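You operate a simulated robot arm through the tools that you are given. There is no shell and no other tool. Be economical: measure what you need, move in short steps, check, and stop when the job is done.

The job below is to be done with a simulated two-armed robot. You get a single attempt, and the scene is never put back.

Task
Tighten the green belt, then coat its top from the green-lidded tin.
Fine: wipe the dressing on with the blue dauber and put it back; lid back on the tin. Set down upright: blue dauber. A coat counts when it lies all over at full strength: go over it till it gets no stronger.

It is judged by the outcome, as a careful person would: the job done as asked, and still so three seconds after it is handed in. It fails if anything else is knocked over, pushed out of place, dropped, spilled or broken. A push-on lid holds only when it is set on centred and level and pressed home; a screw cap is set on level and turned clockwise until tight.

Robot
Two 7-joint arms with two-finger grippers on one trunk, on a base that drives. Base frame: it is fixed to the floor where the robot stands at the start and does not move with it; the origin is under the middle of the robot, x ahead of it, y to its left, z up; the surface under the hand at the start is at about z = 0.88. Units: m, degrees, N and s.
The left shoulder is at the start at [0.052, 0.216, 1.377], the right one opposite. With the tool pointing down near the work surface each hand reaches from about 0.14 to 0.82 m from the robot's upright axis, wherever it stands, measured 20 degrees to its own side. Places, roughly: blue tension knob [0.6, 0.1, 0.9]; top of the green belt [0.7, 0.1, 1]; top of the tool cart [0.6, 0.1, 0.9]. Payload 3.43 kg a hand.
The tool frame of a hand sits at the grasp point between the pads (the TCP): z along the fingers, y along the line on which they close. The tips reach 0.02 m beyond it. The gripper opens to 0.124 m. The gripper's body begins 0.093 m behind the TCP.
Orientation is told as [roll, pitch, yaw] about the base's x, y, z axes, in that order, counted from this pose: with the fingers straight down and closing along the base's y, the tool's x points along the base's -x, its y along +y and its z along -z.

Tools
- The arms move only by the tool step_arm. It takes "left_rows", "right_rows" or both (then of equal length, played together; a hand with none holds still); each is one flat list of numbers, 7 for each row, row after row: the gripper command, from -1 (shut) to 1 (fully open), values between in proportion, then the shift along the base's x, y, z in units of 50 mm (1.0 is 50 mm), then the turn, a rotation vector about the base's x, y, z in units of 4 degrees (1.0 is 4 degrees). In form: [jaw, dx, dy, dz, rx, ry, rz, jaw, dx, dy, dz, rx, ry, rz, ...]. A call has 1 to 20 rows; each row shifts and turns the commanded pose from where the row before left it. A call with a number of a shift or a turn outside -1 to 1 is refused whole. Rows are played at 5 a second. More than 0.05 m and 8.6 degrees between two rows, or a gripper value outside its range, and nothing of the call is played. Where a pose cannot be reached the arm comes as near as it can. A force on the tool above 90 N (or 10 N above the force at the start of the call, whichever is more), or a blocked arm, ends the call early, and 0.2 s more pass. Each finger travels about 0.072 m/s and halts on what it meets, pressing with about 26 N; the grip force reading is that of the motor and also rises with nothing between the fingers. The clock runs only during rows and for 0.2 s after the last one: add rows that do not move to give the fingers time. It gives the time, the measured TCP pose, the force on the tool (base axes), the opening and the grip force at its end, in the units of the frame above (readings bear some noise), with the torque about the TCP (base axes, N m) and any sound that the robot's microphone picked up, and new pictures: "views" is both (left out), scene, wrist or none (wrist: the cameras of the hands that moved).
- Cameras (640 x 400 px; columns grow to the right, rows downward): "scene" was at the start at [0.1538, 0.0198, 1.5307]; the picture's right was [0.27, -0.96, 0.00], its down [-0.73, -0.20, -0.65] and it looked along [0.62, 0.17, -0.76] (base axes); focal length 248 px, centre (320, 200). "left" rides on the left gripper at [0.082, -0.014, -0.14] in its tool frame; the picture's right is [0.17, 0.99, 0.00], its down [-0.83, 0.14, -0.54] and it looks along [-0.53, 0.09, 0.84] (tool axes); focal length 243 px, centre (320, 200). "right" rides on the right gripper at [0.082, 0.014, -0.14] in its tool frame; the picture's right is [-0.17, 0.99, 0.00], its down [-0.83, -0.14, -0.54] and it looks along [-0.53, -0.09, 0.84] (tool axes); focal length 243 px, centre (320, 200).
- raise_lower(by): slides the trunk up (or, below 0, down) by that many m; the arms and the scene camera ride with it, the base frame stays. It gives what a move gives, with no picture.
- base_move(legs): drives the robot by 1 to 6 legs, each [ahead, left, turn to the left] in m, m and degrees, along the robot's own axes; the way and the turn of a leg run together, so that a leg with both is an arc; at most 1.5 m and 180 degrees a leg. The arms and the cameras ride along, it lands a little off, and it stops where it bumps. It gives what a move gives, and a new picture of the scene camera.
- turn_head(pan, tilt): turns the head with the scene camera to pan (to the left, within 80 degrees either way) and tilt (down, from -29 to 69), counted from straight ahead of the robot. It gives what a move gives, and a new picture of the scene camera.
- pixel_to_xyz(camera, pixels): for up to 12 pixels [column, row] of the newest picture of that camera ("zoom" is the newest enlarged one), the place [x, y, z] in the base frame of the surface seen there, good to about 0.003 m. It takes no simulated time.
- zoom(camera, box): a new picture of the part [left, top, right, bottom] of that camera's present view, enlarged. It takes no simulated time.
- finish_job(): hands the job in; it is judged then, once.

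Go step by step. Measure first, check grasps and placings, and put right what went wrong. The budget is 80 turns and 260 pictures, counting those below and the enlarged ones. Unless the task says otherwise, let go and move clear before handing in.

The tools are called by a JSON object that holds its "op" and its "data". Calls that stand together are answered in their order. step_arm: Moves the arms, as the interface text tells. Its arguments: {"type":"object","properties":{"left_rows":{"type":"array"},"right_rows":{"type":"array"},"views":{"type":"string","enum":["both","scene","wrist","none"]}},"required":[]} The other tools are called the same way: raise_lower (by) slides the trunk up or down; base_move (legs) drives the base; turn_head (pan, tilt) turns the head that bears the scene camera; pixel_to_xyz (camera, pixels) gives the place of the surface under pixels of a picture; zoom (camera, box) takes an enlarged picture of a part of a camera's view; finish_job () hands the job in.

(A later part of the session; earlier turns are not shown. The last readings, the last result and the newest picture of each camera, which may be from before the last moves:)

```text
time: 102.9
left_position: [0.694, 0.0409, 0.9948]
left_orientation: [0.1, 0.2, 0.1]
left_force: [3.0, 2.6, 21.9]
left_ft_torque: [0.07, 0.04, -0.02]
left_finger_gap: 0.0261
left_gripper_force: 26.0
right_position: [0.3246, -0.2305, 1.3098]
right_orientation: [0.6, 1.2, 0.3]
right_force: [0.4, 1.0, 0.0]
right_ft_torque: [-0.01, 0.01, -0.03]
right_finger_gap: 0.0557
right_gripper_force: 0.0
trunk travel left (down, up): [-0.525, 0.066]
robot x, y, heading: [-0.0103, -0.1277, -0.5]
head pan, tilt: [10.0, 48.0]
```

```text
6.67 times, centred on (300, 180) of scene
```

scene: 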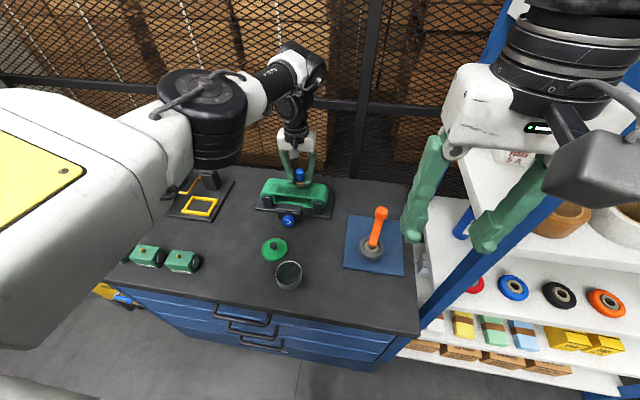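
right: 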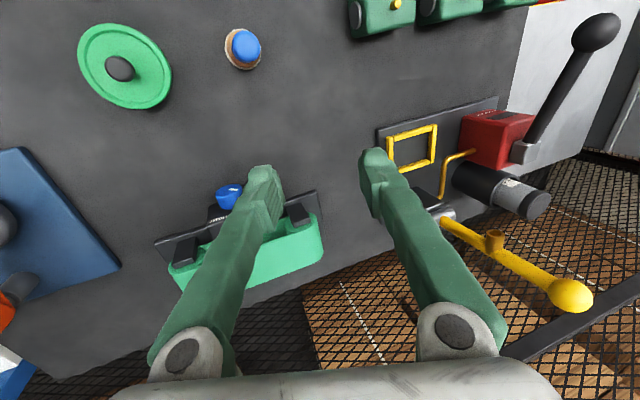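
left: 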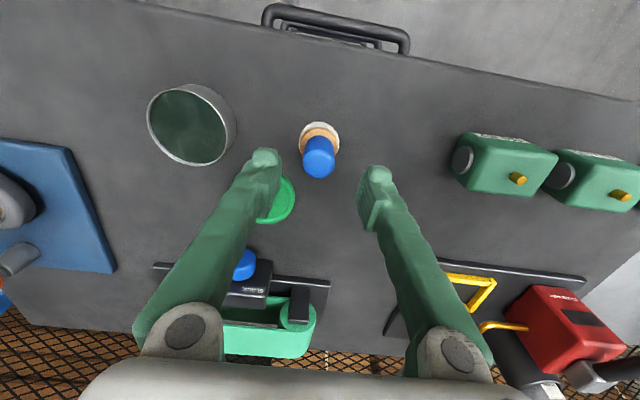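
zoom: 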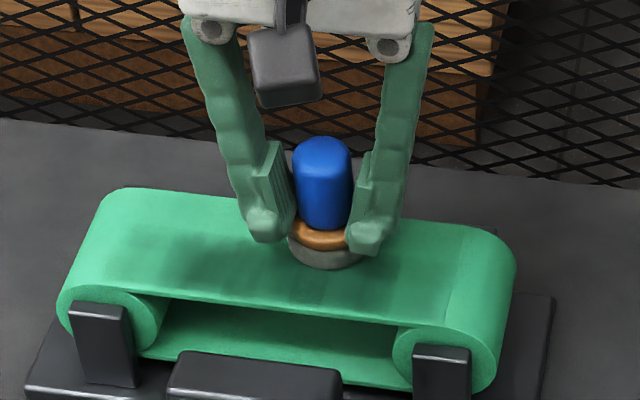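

Contact is at TCP z≈0.995 (22 N); the finger tips now rest on the wooden collar. I'll carry on wiping: the rest of this lane, then the back lane.

{"op": "step_arm", "data": {"left_rows": [-1, 0, -0.35, 0, 0, 0, 0, -1, 0, -0.35, 0, 0, 0, 0, -1, 0, -0.35, 0, 0, 0, 0, -1, 0, -0.38, 0, 0, 0, 0, -1, 0.36, 0, 0, 0, 0, 0, -1, 0, 0.35, 0, 0, 0, 0, -1, 0, 0.35, 0, 0, 0, 0, -1, 0, 0.35, 0, 0, 0, 0, -1, 0, 0.35, 0, 0, 0, 0, -1, 0, 0.35, 0, 0, 0, 0, -1, 0, 0.35, 0, 0, 0, 0, -1, 0, 0.35, 0, 0, 0, 0, -1, 0, 0.35, 0, 0, 0, 0, -1, 0, 0.35, 0, 0, 0, 0, -1, 0, 0.35, 0, 0, 0, 0, -1, 0, 0, 0, 0, 0, 0], "views": "scene"}}

{"op": "zoom", "data": {"camera": "scene", "box": [230, 150, 350, 230]}}

```text
time: 106.3
left_position: [0.6961, 0.1423, 0.9935]
left_orientation: [0.3, 0.3, 0.0]
left_force: [0.9, -6.9, 24.3]
left_ft_torque: [-0.32, 0.23, 0.05]
left_finger_gap: 0.0261
left_gripper_force: 25.5
left hand out of reach, approached as far as the arm can: row 5
right_position: [0.3245, -0.2322, 1.3101]
right_orientation: [0.6, 1.3, 0.4]
right_force: [0.3, 0.5, -0.4]
right_ft_torque: [0.04, -0.01, -0.01]
right_finger_gap: 0.0556
right_gripper_force: 0.1
trunk travel left (down, up): [-0.525, 0.066]
robot x, y, heading: [-0.0135, -0.1298, -0.2]
head pan, tilt: [10.0, 48.0]
```

scene: 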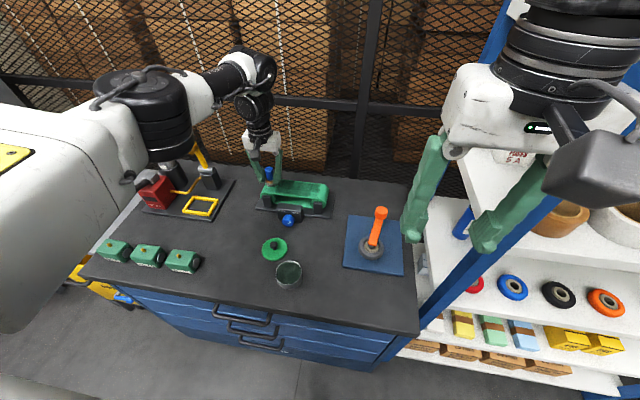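

```text
5.00 times, centred on (290, 190) of scene
```

zoom: 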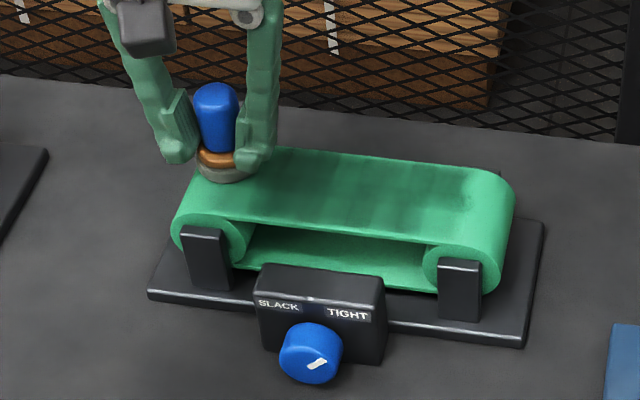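

The back-lane shift didn't reach at the right end, so I'll shift over here at the left end and sweep the back lane toward the right.

{"op": "step_arm", "data": {"left_rows": [-1, 0.35, 0, 0, 0, 0, 0, -1, 0, -0.35, 0, 0, 0, 0, -1, 0, -0.35, 0, 0, 0, 0, -1, 0, -0.35, 0, 0, 0, 0, -1, 0, -0.35, 0, 0, 0, 0, -1, 0, -0.35, 0, 0, 0, 0, -1, 0, -0.35, 0, 0, 0, 0, -1, 0, -0.35, 0, 0, 0, 0, -1, 0, -0.35, 0, 0, 0, 0, -1, 0, -0.35, 0, 0, 0, 0, -1, 0, -0.3, 0, 0, 0, 0, -1, 0, 0, 0, 0, 0, 0, -1, 0, 0, 0.4, 0, 0, 0, -1, -0.3, 0.4, 0.8, 0, 0, 0, -1, -0.4, 0.4, 0.4, 0, 0, 0], "views": "both"}}

{"op": "zoom", "data": {"camera": "scene", "box": [230, 150, 350, 230]}}

```text
time: 109.5
left_position: [0.6666, 0.0248, 1.0716]
left_orientation: [0.0, 0.5, 0.0]
left_force: [-0.8, -0.1, -0.2]
left_ft_torque: [-0.05, -0.04, -0.04]
left_finger_gap: 0.0262
left_gripper_force: 26.0
left hand out of reach, approached as far as the arm can: row 8, 9, 10, 11
right_position: [0.3266, -0.2263, 1.3085]
right_orientation: [0.5, 1.3, 0.3]
right_force: [0.4, 0.3, 0.2]
right_ft_torque: [-0.02, 0.0, -0.01]
right_finger_gap: 0.0557
right_gripper_force: 0.1
trunk travel left (down, up): [-0.525, 0.066]
robot x, y, heading: [-0.0109, -0.1252, -0.4]
head pan, tilt: [10.0, 48.0]
```

scene: 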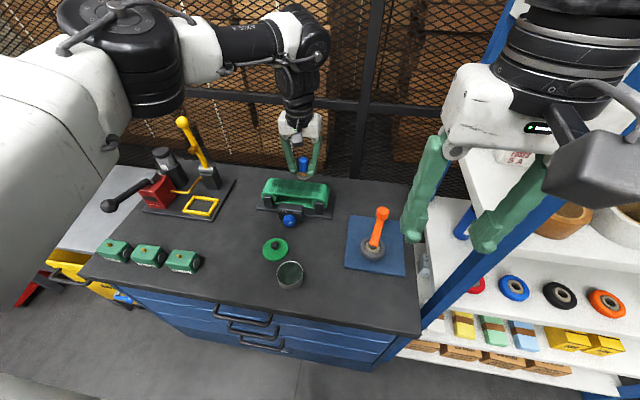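
left: 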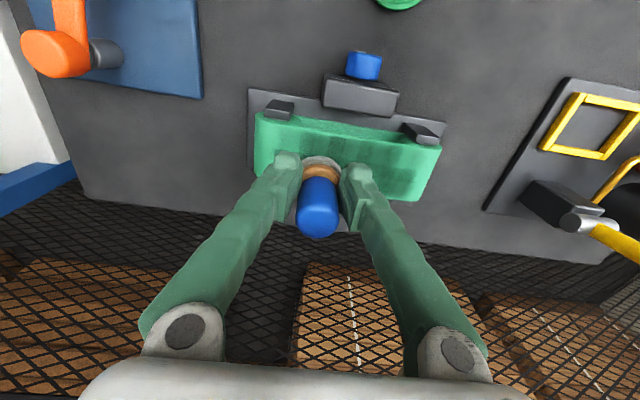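

```text
5.00 times, centred on (290, 190) of scene
```

zoom: 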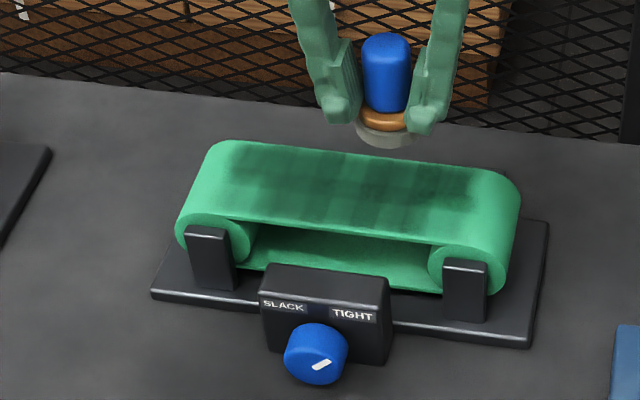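

The felt looks pale, so it's dry and needs reloading. I'll back the base up to the tin.

{"op": "base_move", "data": {"legs": [[-0.15, 0, 0]]}}

```text
time: 111.1
left_position: [0.5168, 0.0239, 1.0709]
left_orientation: [0.1, 0.6, 0.1]
left_force: [0.4, -0.3, -0.6]
left_ft_torque: [-0.02, 0.03, 0.0]
left_finger_gap: 0.0264
left_gripper_force: 26.3
right_position: [0.1781, -0.229, 1.3073]
right_orientation: [0.6, 1.5, 0.3]
right_force: [0.2, -0.8, -0.6]
right_ft_torque: [0.01, 0.03, 0.02]
right_finger_gap: 0.0559
right_gripper_force: 0.2
trunk travel left (down, up): [-0.525, 0.066]
robot x, y, heading: [-0.1632, -0.1277, -0.5]
head pan, tilt: [10.0, 48.0]
```

scene: 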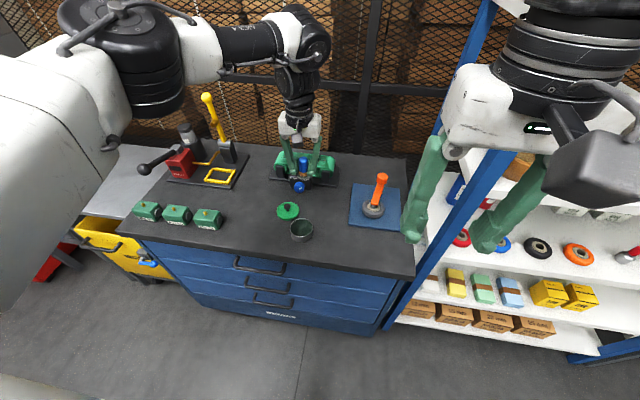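

{"op": "step_arm", "data": {"left_rows": [-1, -0.64, -0.05, -0.2, 0, 0, 0, -1, -0.64, -0.06, -0.2, 0, 0, 0, -1, -0.64, -0.06, -0.3, 0, 0, 0, -1, 0, 0, -0.6, 0, 0, 0, -1, 0, 0, -0.6, 0, 0, 0, -1, 0, 0, -0.4, 0, 0, 0, -1, 0, 0, 0, 0, 0, 0], "views": "none"}}

{"op": "zoom", "data": {"camera": "scene", "box": [265, 190, 345, 250]}}

```text
time: 112.7
left_position: [0.419, 0.0149, 0.9552]
left_orientation: [0.1, 0.4, 0.1]
left_force: [0.0, 0.1, 0.1]
left_ft_torque: [-0.03, -0.01, 0.02]
left_finger_gap: 0.0263
left_gripper_force: 25.8
right_position: [0.1751, -0.2284, 1.3104]
right_orientation: [0.6, 1.2, 0.2]
right_force: [0.4, -0.1, 0.8]
right_ft_torque: [-0.02, 0.01, 0.01]
right_finger_gap: 0.0559
right_gripper_force: 0.0
trunk travel left (down, up): [-0.525, 0.066]
robot x, y, heading: [-0.1626, -0.1237, -0.5]
head pan, tilt: [10.0, 48.0]
```

```text
6.67 times, centred on (305, 220) of scene
```

zoom: 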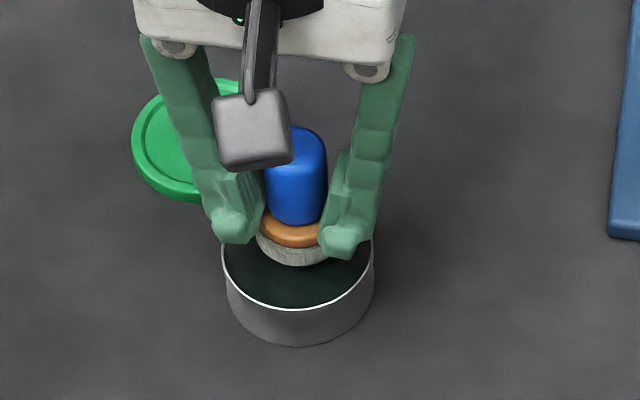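

{"op": "step_arm", "data": {"left_rows": [-1, 0.02, 0, -0.1, 0, 0, 0, -1, 0.02, 0, -0.08, 0, 0, 0, -1, 0, 0, -0.04, 0, 0, 0, -1, 0, 0, -0.04, 0, 0, 0, -1, 0, 0, 0, 0, 0, 0, -1, 0, 0, 0, 0, 0, 0, -1, 0, 0, 0, 0, 0, 0, -1, 0, 0, 0, 0, 0, 0], "views": "none"}}

{"op": "zoom", "data": {"camera": "scene", "box": [265, 190, 345, 250]}}

```text
time: 114.5
left_position: [0.4206, 0.014, 0.948]
left_orientation: [0.0, 0.1, 0.2]
left_force: [3.0, 3.9, 35.0]
left_ft_torque: [0.11, -0.33, 0.06]
left_finger_gap: 0.0259
left_gripper_force: 25.3
right_position: [0.1724, -0.2277, 1.3092]
right_orientation: [0.6, 1.2, 0.3]
right_force: [0.3, 0.5, -0.4]
right_ft_torque: [0.01, 0.04, 0.0]
right_finger_gap: 0.0558
right_gripper_force: 0.0
trunk travel left (down, up): [-0.525, 0.066]
robot x, y, heading: [-0.1665, -0.1275, -0.5]
head pan, tilt: [10.0, 48.0]
```

```text
6.67 times, centred on (305, 220) of scene
```

zoom: 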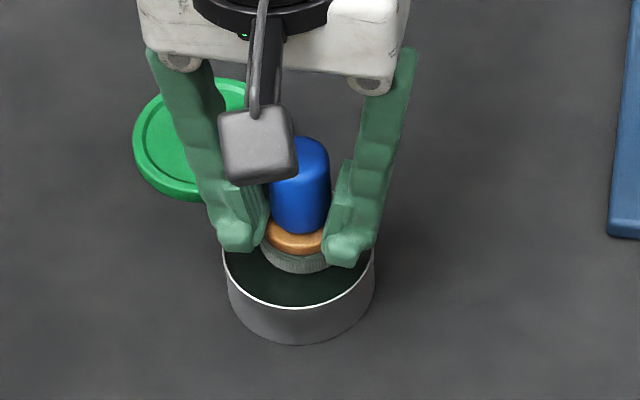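

Loaded again. I'll lift it and drive forward and slightly further right to reach the back lane.

{"op": "step_arm", "data": {"left_rows": [-1, 0, 0, 0.3, 0, 0, 0, -1, 0, 0, 0.8, 0, 0, 0, -1, 0, 0, 0.9, 0, 0, 0, -1, 0, 0, 0.4, 0, 0, 0], "views": "none"}}

{"op": "base_move", "data": {"legs": [[0.165, -0.09, 0]]}}

```text
time: 115.5
left_position: [0.4224, 0.0161, 1.0644]
left_orientation: [0.1, 0.6, 0.2]
left_force: [-0.6, 0.5, -0.6]
left_ft_torque: [-0.01, 0.0, 0.0]
left_finger_gap: 0.026
left_gripper_force: 25.9
right_position: [0.1749, -0.2286, 1.3096]
right_orientation: [0.7, 1.3, 0.3]
right_force: [0.3, -0.3, 0.0]
right_ft_torque: [-0.02, 0.02, -0.01]
right_finger_gap: 0.0559
right_gripper_force: 0.1
trunk travel left (down, up): [-0.525, 0.066]
robot x, y, heading: [-0.1644, -0.1245, -0.6]
head pan, tilt: [10.0, 48.0]
```

```text
time: 117.3
left_position: [0.5813, -0.0754, 1.0649]
left_orientation: [0.0, 0.4, 0.0]
left_force: [0.6, 0.0, 0.4]
left_ft_torque: [-0.04, 0.02, 0.0]
left_finger_gap: 0.0263
left_gripper_force: 26.1
right_position: [0.3345, -0.3187, 1.3097]
right_orientation: [0.6, 1.3, 0.2]
right_force: [-0.3, -0.1, 0.7]
right_ft_torque: [-0.01, -0.02, -0.02]
right_finger_gap: 0.0559
right_gripper_force: 0.0
trunk travel left (down, up): [-0.525, 0.066]
robot x, y, heading: [-0.0039, -0.2176, -0.6]
head pan, tilt: [10.0, 48.0]
```

scene: 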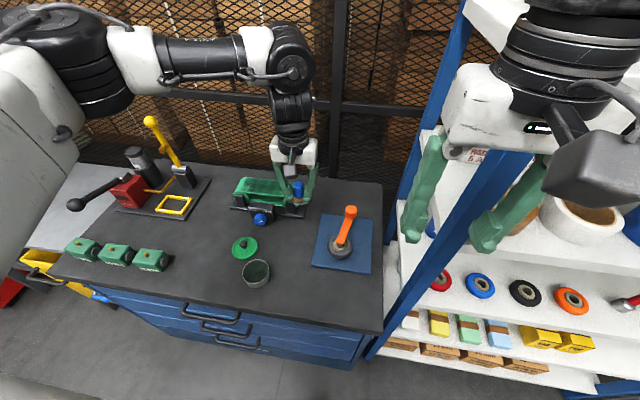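

{"op": "step_arm", "data": {"left_rows": [-1, 0.655, 0.24, 0, 0, 0, 0, -1, 0.655, 0.24, 0, 0, 0, 0, -1, 0.655, 0.24, 0, 0, 0, 0, -1, 0.655, 0.24, 0, 0, 0, 0, -1, 0, 0, -0.7, 0, 0, 0, -1, 0, 0, -0.55, 0, 0, 0, -1, 0, 0, -0.2, 0, 0, 0, -1, 0, 0, 0, 0, 0, 0, -1, 0, 0.4, 0, 0, 0, 0, -1, 0, 0.4, 0, 0, 0, 0, -1, 0, 0.4, 0, 0, 0, 0, -1, 0, 0.4, 0, 0, 0, 0, -1, 0, 0.4, 0, 0, 0, 0, -1, 0, 0.4, 0, 0, 0, 0, -1, 0, 0.4, 0, 0, 0, 0, -1, 0, 0.4, 0, 0, 0, 0, -1, 0, 0.4, 0, 0, 0, 0], "views": "scene"}}

{"op": "zoom", "data": {"camera": "scene", "box": [210, 150, 330, 230]}}

```text
time: 120.9
left_position: [0.7121, 0.1524, 0.9931]
left_orientation: [0.2, 0.4, -0.1]
left_force: [-1.3, -7.7, 22.0]
left_ft_torque: [-0.42, -0.22, -0.08]
left_finger_gap: 0.0263
left_gripper_force: 26.3
right_position: [0.3334, -0.3205, 1.3095]
right_orientation: [0.7, 1.2, 0.2]
right_force: [0.1, 0.2, -0.6]
right_ft_torque: [0.01, -0.01, 0.03]
right_finger_gap: 0.056
right_gripper_force: 0.0
trunk travel left (down, up): [-0.525, 0.066]
robot x, y, heading: [-0.0026, -0.2189, -0.6]
head pan, tilt: [10.0, 48.0]
```

scene: 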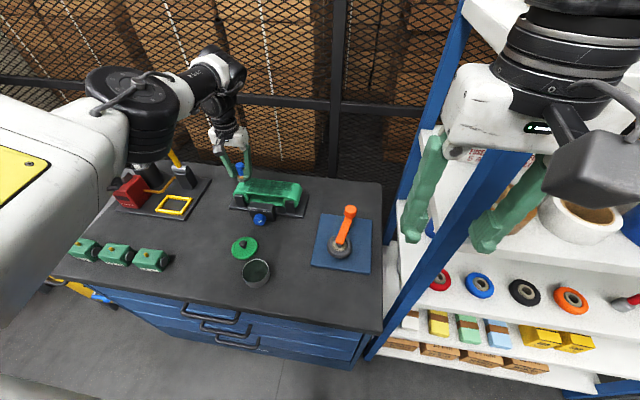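

```text
5.00 times, centred on (270, 190) of scene
```

zoom: 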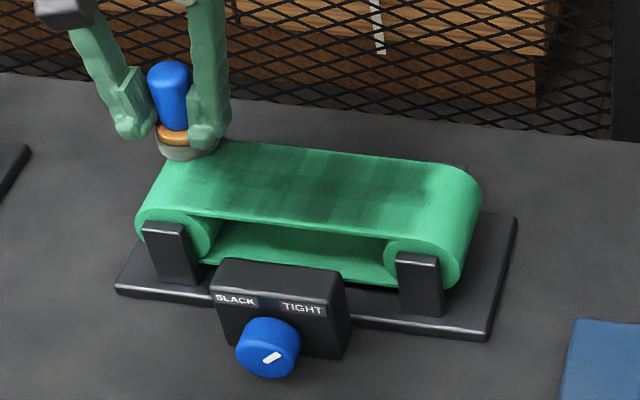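

The reach is good now. Next come the front lane back to the right, then the middle lane.

{"op": "step_arm", "data": {"left_rows": [-1, -0.35, -0.05, 0, 0, 0, 0, -1, -0.37, -0.05, 0, 0, 0, 0, -1, 0, -0.36, 0, 0, 0, 0, -1, 0, -0.36, 0, 0, 0, 0, -1, 0, -0.36, 0, 0, 0, 0, -1, 0, -0.36, 0, 0, 0, 0, -1, 0, -0.36, 0, 0, 0, 0, -1, 0, -0.36, 0, 0, 0, 0, -1, 0, -0.36, 0, 0, 0, 0, -1, 0, -0.36, 0, 0, 0, 0, -1, 0, -0.36, 0, 0, 0, 0, -1, 0, -0.36, 0, 0, 0, 0, -1, 0.36, 0, 0, 0, 0, 0, -1, 0, 0.45, 0, 0, 0, 0, -1, 0, 0.45, 0, 0, 0, 0, -1, 0, 0.45, 0, 0, 0, 0, -1, 0, 0.45, 0, 0, 0, 0, -1, 0, 0.45, 0, 0, 0, 0, -1, 0, 0.45, 0, 0, 0, 0, -1, 0, 0.45, 0, 0, 0, 0], "views": "scene"}}

{"op": "zoom", "data": {"camera": "scene", "box": [220, 160, 320, 225]}}

```text
time: 125.1
left_position: [0.6947, 0.1263, 0.9926]
left_orientation: [0.2, 0.6, -0.1]
left_force: [0.0, -0.6, 0.0]
left_ft_torque: [-0.03, 0.01, -0.02]
left_finger_gap: 0.0001
left_gripper_force: 26.4
right_position: [0.3354, -0.3194, 1.3091]
right_orientation: [0.7, 1.3, 0.2]
right_force: [0.2, -0.6, 0.7]
right_ft_torque: [-0.03, 0.04, 0.02]
right_finger_gap: 0.0558
right_gripper_force: 0.0
trunk travel left (down, up): [-0.525, 0.066]
robot x, y, heading: [-0.0047, -0.2162, -0.6]
head pan, tilt: [10.0, 48.0]
```

scene: 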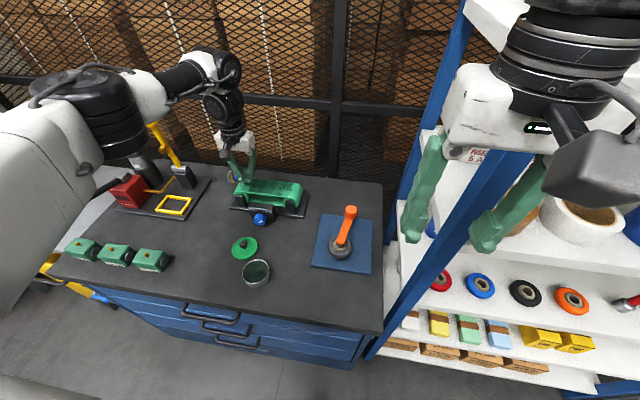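

```text
6.15 times, centred on (270, 192) of scene
```

zoom: 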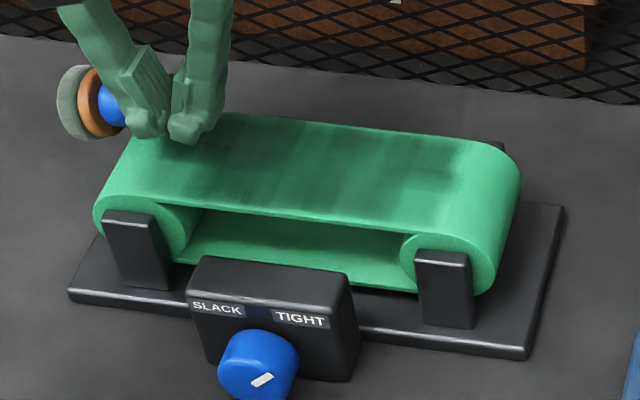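

The dauber has slipped out of the fingers (gap 0) and appears on its side at zoom pixel (90,105). I'll freeze and locate it.

{"op": "step_arm", "data": {"left_rows": [-1, 0, 0, 0, 0, 0, 0, -1, 0, 0, 0, 0, 0, 0], "views": "both"}}

{"op": "zoom", "data": {"camera": "scene", "box": [205, 155, 285, 205]}}

{"op": "pixel_to_xyz", "data": {"camera": "zoom", "pixels": [[190, 200], [175, 160], [220, 165], [175, 190], [195, 180], [250, 180], [185, 140], [180, 215]]}}

```text
time: 125.7
left_position: [0.6958, 0.126, 0.9927]
left_orientation: [0.0, 0.5, -0.1]
left_force: [-0.5, -0.3, -0.4]
left_ft_torque: [0.01, 0.0, 0.0]
left_finger_gap: 0.0001
left_gripper_force: 26.5
right_position: [0.3354, -0.3197, 1.3093]
right_orientation: [0.6, 1.3, 0.2]
right_force: [0.3, 0.1, 1.2]
right_ft_torque: [0.01, -0.01, -0.01]
right_finger_gap: 0.0556
right_gripper_force: 0.1
trunk travel left (down, up): [-0.525, 0.066]
robot x, y, heading: [0.0002, -0.2174, -0.5]
head pan, tilt: [10.0, 48.0]
```

scene: 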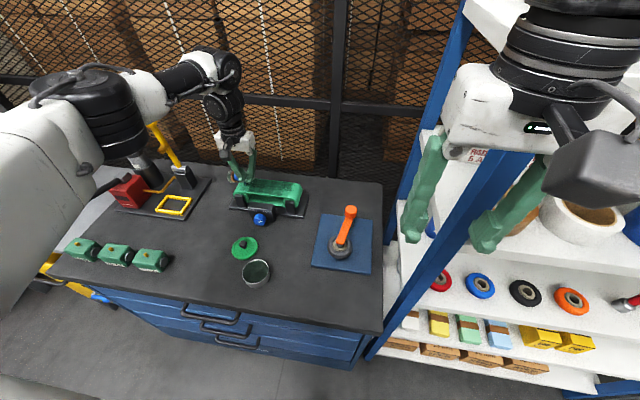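
left: 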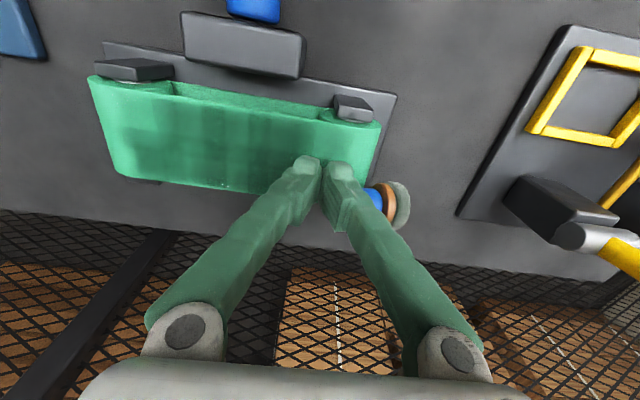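

```text
8.00 times, centred on (245, 180) of scene
```

zoom: 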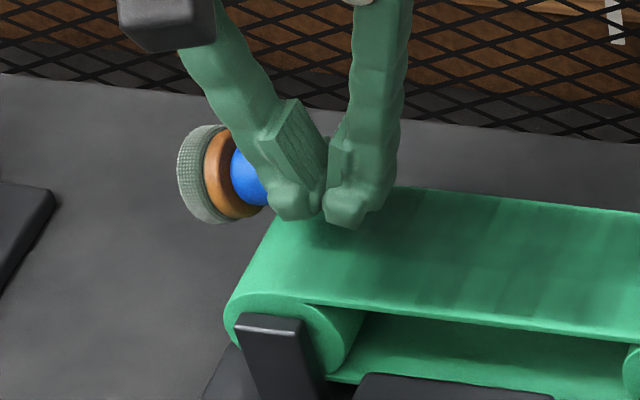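

```text
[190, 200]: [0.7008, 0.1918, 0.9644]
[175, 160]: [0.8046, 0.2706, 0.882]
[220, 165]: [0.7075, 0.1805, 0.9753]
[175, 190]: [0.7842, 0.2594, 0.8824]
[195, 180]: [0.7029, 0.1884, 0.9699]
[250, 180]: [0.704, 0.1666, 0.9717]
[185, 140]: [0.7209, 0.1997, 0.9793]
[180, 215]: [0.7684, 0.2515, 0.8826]
```

{"op": "zoom", "data": {"camera": "left", "box": [290, 130, 430, 240]}}

{"op": "pixel_to_xyz", "data": {"camera": "left", "pixels": [[377, 198], [372, 190], [383, 205], [390, 195], [392, 215], [403, 190], [405, 210], [398, 225], [362, 150], [345, 170], [360, 215], [376, 140]]}}

```text
3.64 times, centred on (360, 185) of left
```

zoom: 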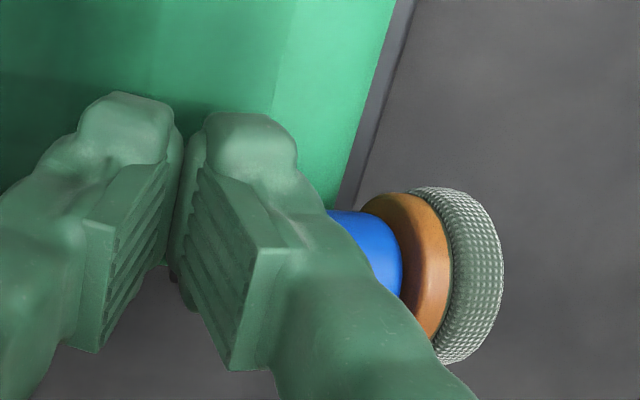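

```text
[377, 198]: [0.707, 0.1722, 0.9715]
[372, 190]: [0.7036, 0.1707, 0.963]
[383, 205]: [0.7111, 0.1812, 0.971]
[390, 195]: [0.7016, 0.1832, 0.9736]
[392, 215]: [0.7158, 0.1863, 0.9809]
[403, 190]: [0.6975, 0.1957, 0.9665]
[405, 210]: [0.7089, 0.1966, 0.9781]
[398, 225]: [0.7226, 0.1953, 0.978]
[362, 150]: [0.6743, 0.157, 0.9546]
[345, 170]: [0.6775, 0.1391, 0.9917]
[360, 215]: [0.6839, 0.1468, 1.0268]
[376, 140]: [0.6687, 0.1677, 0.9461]
```

The dauber lies on its side across the belt's left end with its handle against the left finger. I'll raise the hand a few millimetres to see if it stays put.

{"op": "step_arm", "data": {"left_rows": [-1, 0, 0, 0.06, 0, 0, 0, -1, 0, 0, 0.06, 0, 0, 0], "views": "wrist"}}

{"op": "zoom", "data": {"camera": "scene", "box": [205, 155, 285, 205]}}

{"op": "zoom", "data": {"camera": "left", "box": [290, 130, 430, 240]}}

```text
time: 126.3
left_position: [0.6973, 0.125, 0.9996]
left_orientation: [0.2, 0.5, 0.0]
left_force: [-0.4, -1.0, -0.2]
left_ft_torque: [-0.01, 0.0, -0.03]
left_finger_gap: 0.0
left_gripper_force: 25.5
right_position: [0.3351, -0.32, 1.3096]
right_orientation: [0.7, 1.2, 0.2]
right_force: [0.2, 1.2, -0.2]
right_ft_torque: [0.0, 0.0, 0.0]
right_finger_gap: 0.0559
right_gripper_force: 0.0
trunk travel left (down, up): [-0.525, 0.066]
robot x, y, heading: [-0.0052, -0.2163, -0.8]
head pan, tilt: [10.0, 48.0]
```

left: 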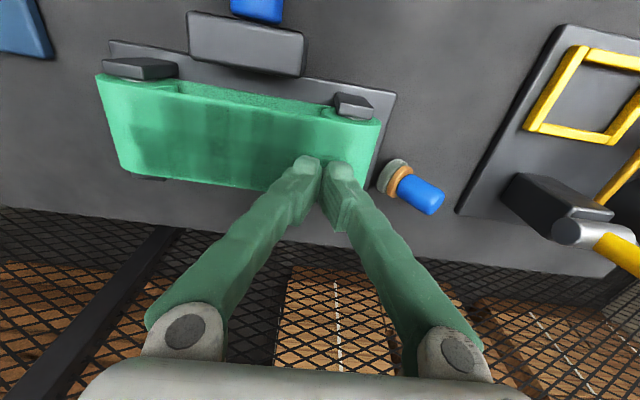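

```text
8.00 times, centred on (245, 180) of scene
```

zoom: 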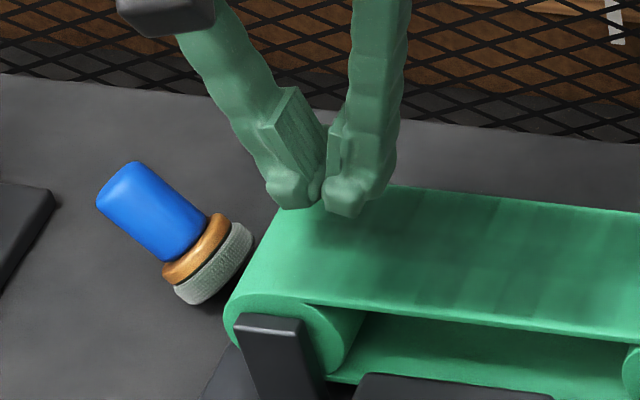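

```text
3.64 times, centred on (360, 185) of left
```

zoom: 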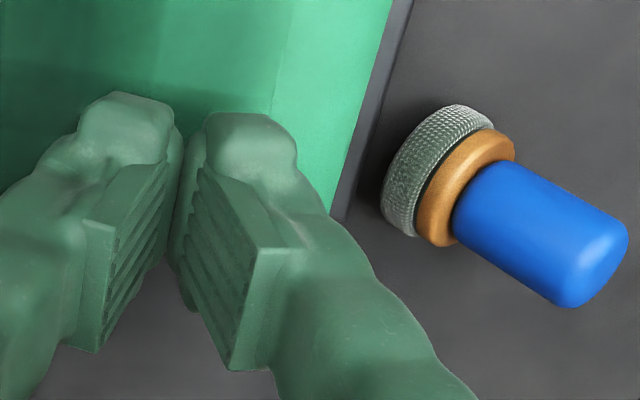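

The dauber dropped to the bench and now lies on its side next to the belt. I'll raise the hand clear and locate it.

{"op": "step_arm", "data": {"left_rows": [-1, 0, 0, 0.8, 0, 0, 0, -0.5, 0, 0.3, 0.9, 0, 0, 0, 0, 0, 0.4, 0.6, 0, 0, 0, 0, 0, 0.4, 0, 0, 0, 0, 0, 0, 0, 0, 0, 0, 0], "views": "both"}}

{"op": "zoom", "data": {"camera": "scene", "box": [195, 150, 315, 225]}}

{"op": "zoom", "data": {"camera": "left", "box": [200, 80, 440, 230]}}

```text
time: 127.5
left_position: [0.6986, 0.1797, 1.1104]
left_orientation: [0.1, 0.6, 0.0]
left_force: [0.4, -0.5, 0.5]
left_ft_torque: [-0.02, -0.01, 0.0]
left_finger_gap: 0.0619
left_gripper_force: 0.1
right_position: [0.3369, -0.3201, 1.3093]
right_orientation: [0.7, 1.3, 0.2]
right_force: [0.7, -0.7, -0.3]
right_ft_torque: [0.0, -0.02, 0.03]
right_finger_gap: 0.0559
right_gripper_force: 0.1
trunk travel left (down, up): [-0.525, 0.066]
robot x, y, heading: [-0.0034, -0.2155, -0.7]
head pan, tilt: [10.0, 48.0]
```

scene: 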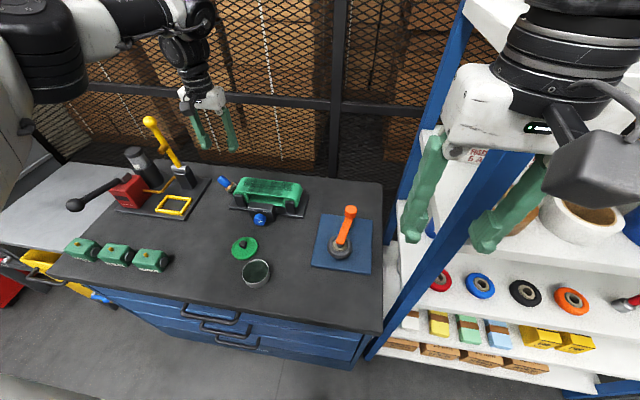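
left: 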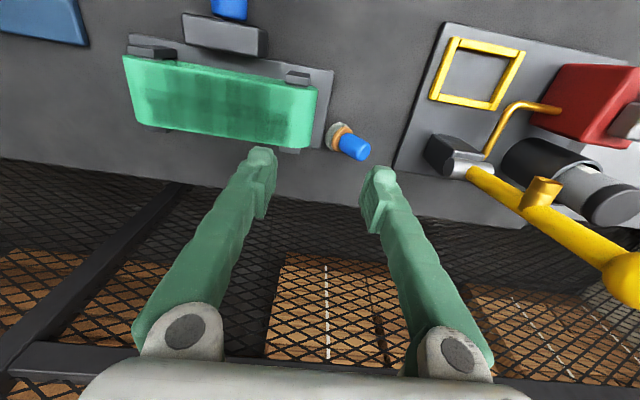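

```text
5.33 times, centred on (255, 188) of scene
```

zoom: 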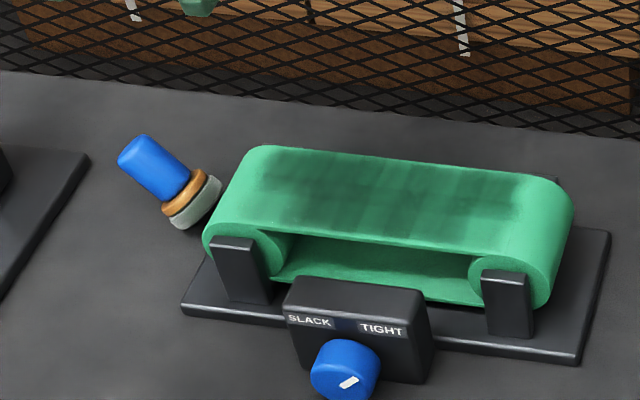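

```text
2.67 times, centred on (320, 155) of left
```

zoom: 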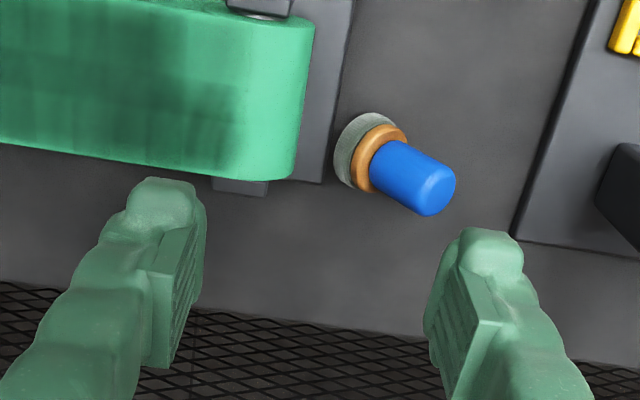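

{"op": "pixel_to_xyz", "data": {"camera": "left", "pixels": [[331, 140], [341, 130], [338, 142], [345, 141], [350, 143], [355, 146], [360, 150], [366, 147], [357, 158], [347, 152], [356, 136], [335, 135]]}}

{"op": "pixel_to_xyz", "data": {"camera": "scene", "pixels": [[219, 179], [222, 178], [225, 182], [228, 184], [231, 186], [233, 189], [227, 189], [229, 181], [222, 184]]}}

```text
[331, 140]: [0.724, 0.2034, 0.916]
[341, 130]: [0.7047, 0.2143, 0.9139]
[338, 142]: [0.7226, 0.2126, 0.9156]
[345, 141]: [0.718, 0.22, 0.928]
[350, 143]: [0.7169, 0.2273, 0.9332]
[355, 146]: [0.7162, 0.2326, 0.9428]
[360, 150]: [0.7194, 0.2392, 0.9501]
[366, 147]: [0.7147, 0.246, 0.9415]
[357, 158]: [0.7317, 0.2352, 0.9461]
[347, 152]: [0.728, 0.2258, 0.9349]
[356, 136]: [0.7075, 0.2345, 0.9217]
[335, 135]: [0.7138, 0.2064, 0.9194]
```

```text
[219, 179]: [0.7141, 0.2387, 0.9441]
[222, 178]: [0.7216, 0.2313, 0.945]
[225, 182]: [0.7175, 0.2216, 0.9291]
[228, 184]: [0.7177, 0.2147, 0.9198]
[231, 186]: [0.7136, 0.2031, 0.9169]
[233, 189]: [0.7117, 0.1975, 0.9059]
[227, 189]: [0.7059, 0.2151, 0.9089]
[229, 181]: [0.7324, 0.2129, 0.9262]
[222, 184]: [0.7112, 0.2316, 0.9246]
```

The dauber leans at about 45° against the belt's base plate, with its handle toward +y. I'll re-centre the base (hand pulled clear of the yellow lever first), then squeeze it upright with vertical jaws.

{"op": "step_arm", "data": {"left_rows": [0.3, -0.4, -0.6, 0.3, 0, 0, 0, 0.3, -0.4, -0.6, 0.3, 0, 0, 0, 0.3, -0.4, -0.6, 0.2, 0, 0, 0, 0.3, -0.2, -0.6, 0, 0, 0, 0, 0.3, 0, -0.6, 0, 0, 0, 0], "views": "none"}}

{"op": "base_move", "data": {"legs": [[0.0, 0.14, 0]]}}

```text
time: 128.7
left_position: [0.6246, 0.0302, 1.1505]
left_orientation: [0.1, 0.5, 0.0]
left_force: [-0.4, 0.3, 0.1]
left_ft_torque: [0.0, 0.01, -0.01]
left_finger_gap: 0.0806
left_gripper_force: 0.0
right_position: [0.3369, -0.3214, 1.3086]
right_orientation: [0.6, 1.4, 0.2]
right_force: [0.2, -0.6, 0.0]
right_ft_torque: [0.02, 0.03, 0.0]
right_finger_gap: 0.0557
right_gripper_force: 0.1
trunk travel left (down, up): [-0.525, 0.066]
robot x, y, heading: [-0.0058, -0.2173, -0.6]
head pan, tilt: [10.0, 48.0]
```

```text
time: 131.2
left_position: [0.6278, 0.1692, 1.1506]
left_orientation: [0.1, 0.5, -0.2]
left_force: [-0.2, -0.4, -0.7]
left_ft_torque: [0.02, 0.0, -0.02]
left_finger_gap: 0.0806
left_gripper_force: 0.1
right_position: [0.3377, -0.1807, 1.3081]
right_orientation: [0.6, 1.3, 0.0]
right_force: [0.0, 0.1, 0.4]
right_ft_torque: [0.08, -0.01, 0.0]
right_finger_gap: 0.0559
right_gripper_force: 0.1
trunk travel left (down, up): [-0.525, 0.066]
robot x, y, heading: [-0.0002, -0.0744, -0.7]
head pan, tilt: [10.0, 48.0]
```

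scene: 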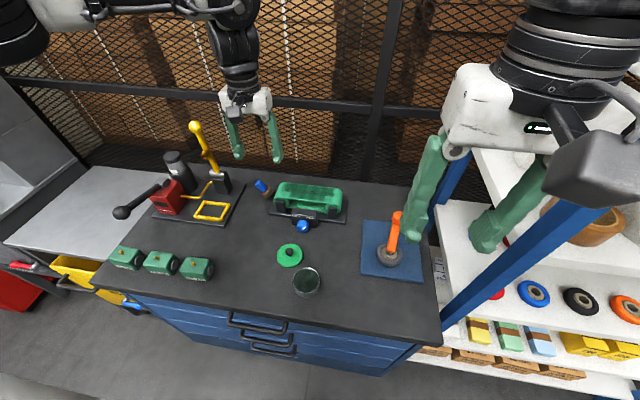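

{"op": "step_arm", "data": {"left_rows": [0.3, 0.45, 0.3, -0.3, 0, 0, 0, 0.3, 0.45, 0.3, -0.5, 0, 0, 0, 0.3, 0.45, 0.3, -0.6, 0, 0, 0, 0.3, 0.43, 0.3, -0.6, 0, 0, 0, 0.3, 0, 0, -0.6, 0, 0, 0, 0.3, 0, 0, -0.4, 0, 0, 0, 0.3, 0, 0, 0, 0, 0, 0], "views": "both"}}

{"op": "zoom", "data": {"camera": "left", "box": [220, 80, 420, 205]}}

{"op": "zoom", "data": {"camera": "scene", "box": [225, 150, 325, 220]}}

```text
time: 132.8
left_position: [0.7179, 0.2292, 0.9992]
left_orientation: [0.2, 0.4, -0.3]
left_force: [-0.1, 0.5, 0.1]
left_ft_torque: [0.01, 0.03, -0.02]
left_finger_gap: 0.0806
left_gripper_force: 0.0
right_position: [0.3377, -0.1789, 1.3101]
right_orientation: [0.6, 1.3, -0.1]
right_force: [0.4, -1.2, 0.0]
right_ft_torque: [0.0, -0.06, -0.01]
right_finger_gap: 0.056
right_gripper_force: 0.0
trunk travel left (down, up): [-0.525, 0.066]
robot x, y, heading: [-0.0031, -0.0721, -0.9]
head pan, tilt: [10.0, 48.0]
```

scene: 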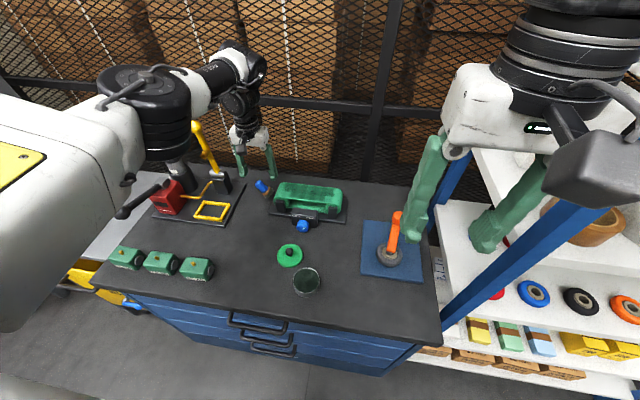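
left: 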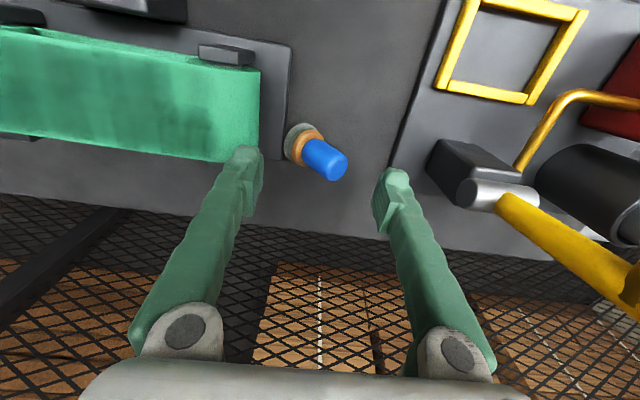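

```text
3.20 times, centred on (320, 142) of left
```

zoom: 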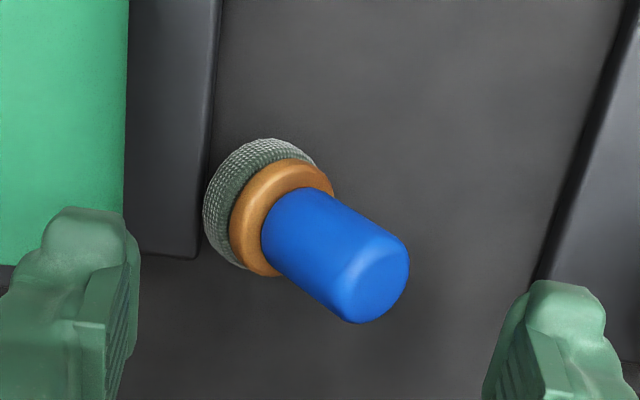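

```text
5.71 times, centred on (275, 185) of scene
5 turns are left
```

zoom: 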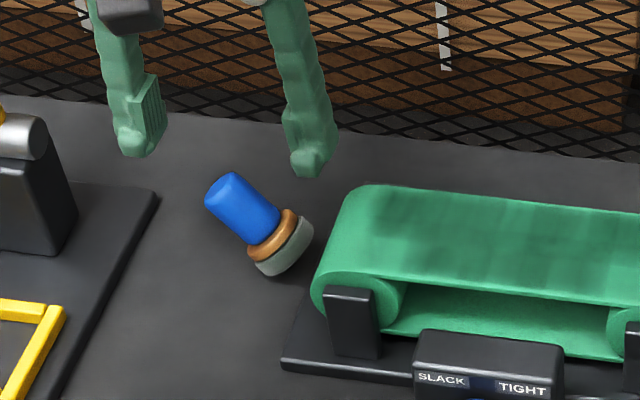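

The dauber stands tilted between the open jaws at (0.717, 0.229). With few turns left, I'll lower, close gradually to bring it upright, and lift.

{"op": "step_arm", "data": {"left_rows": [0.3, 0, 0, -0.6, 0, 0, 0, 0.3, 0, 0, -0.6, 0, 0, 0, 0.1, 0, 0, 0, 0, 0, 0, -0.1, 0, 0, 0, 0, 0, 0, -0.25, 0, 0, 0, 0, 0, 0, -0.4, 0, 0, 0, 0, 0, 0, -0.5, 0, 0, 0, 0, 0, 0, -0.6, 0, 0, 0, 0, 0, 0, -1, 0, 0, 0, 0, 0, 0, -1, 0, 0, 0, 0, 0, 0, -1, 0, 0, 0, 0, 0, 0], "views": "none"}}

{"op": "zoom", "data": {"camera": "scene", "box": [225, 150, 325, 220]}}

{"op": "step_arm", "data": {"left_rows": [-1, 0, 0, 0.4, 0, 0, 0, -1, 0, 0, 0.8, 0, 0, 0, -1, -0.2, -0.3, 0.8, 0, 0, 0, -1, -0.2, -0.3, 0.6, 0, 0, 0, -1, 0, 0, 0, 0, 0, 0], "views": "both"}}

{"op": "zoom", "data": {"camera": "scene", "box": [215, 120, 345, 210]}}

```text
time: 135.2
left_position: [0.7174, 0.2276, 0.9417]
left_orientation: [0.0, 0.5, -0.2]
left_force: [-0.6, -5.9, 5.5]
left_ft_torque: [-0.33, -0.09, -0.01]
left_finger_gap: 0.0324
left_gripper_force: 26.1
right_position: [0.3373, -0.1793, 1.3098]
right_orientation: [0.8, 1.3, 0.0]
right_force: [0.0, 0.3, 0.1]
right_ft_torque: [0.0, 0.0, -0.05]
right_finger_gap: 0.0559
right_gripper_force: 0.0
trunk travel left (down, up): [-0.525, 0.066]
robot x, y, heading: [0.001, -0.0771, -0.7]
head pan, tilt: [10.0, 48.0]
```

```text
5.71 times, centred on (275, 185) of scene
```

zoom: 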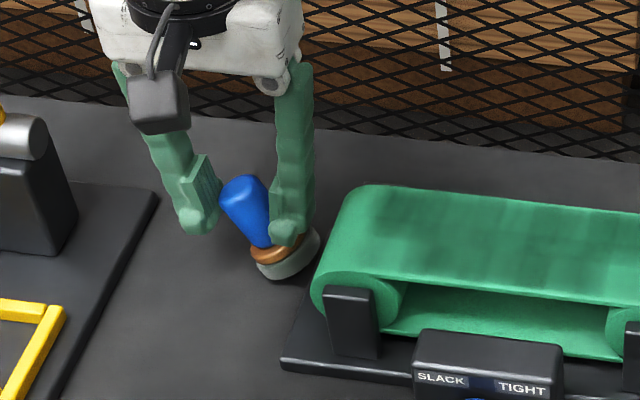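

```text
time: 136.4
left_position: [0.6974, 0.2, 1.0712]
left_orientation: [0.0, 0.6, -0.3]
left_force: [0.9, 0.5, -0.9]
left_ft_torque: [0.03, 0.0, 0.01]
left_finger_gap: 0.0285
left_gripper_force: 25.9
right_position: [0.3381, -0.18, 1.3089]
right_orientation: [0.6, 1.5, 0.1]
right_force: [1.1, -0.6, -0.6]
right_ft_torque: [0.0, 0.01, 0.0]
right_finger_gap: 0.0559
right_gripper_force: 0.1
trunk travel left (down, up): [-0.525, 0.066]
robot x, y, heading: [-0.0002, -0.0699, -1.0]
head pan, tilt: [10.0, 48.0]
```

scene: 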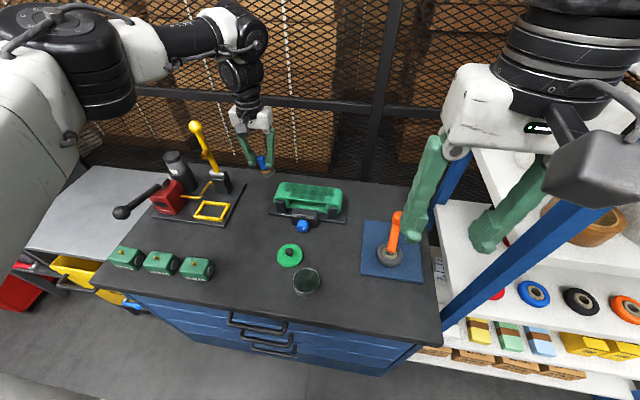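
left: 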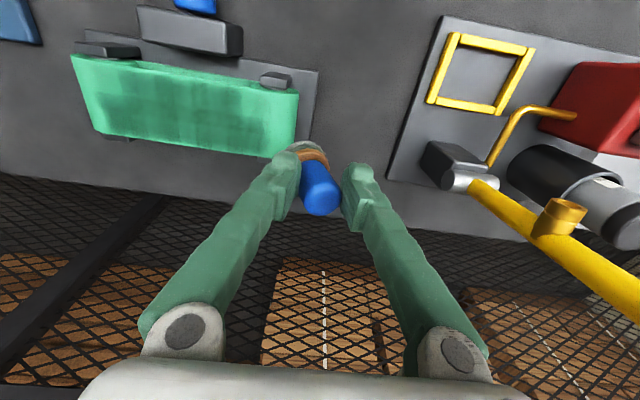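

```text
4.44 times, centred on (280, 165) of scene
4 turns are left
```

zoom: 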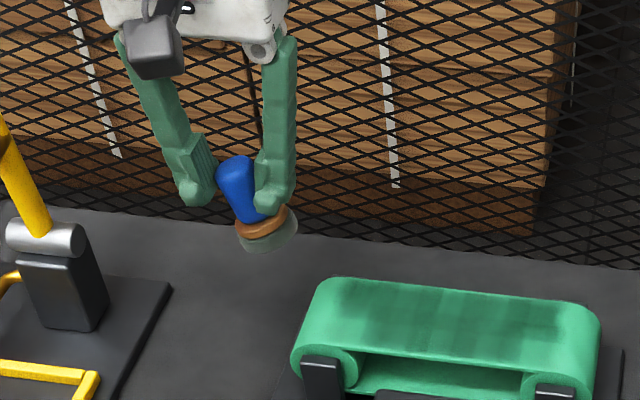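

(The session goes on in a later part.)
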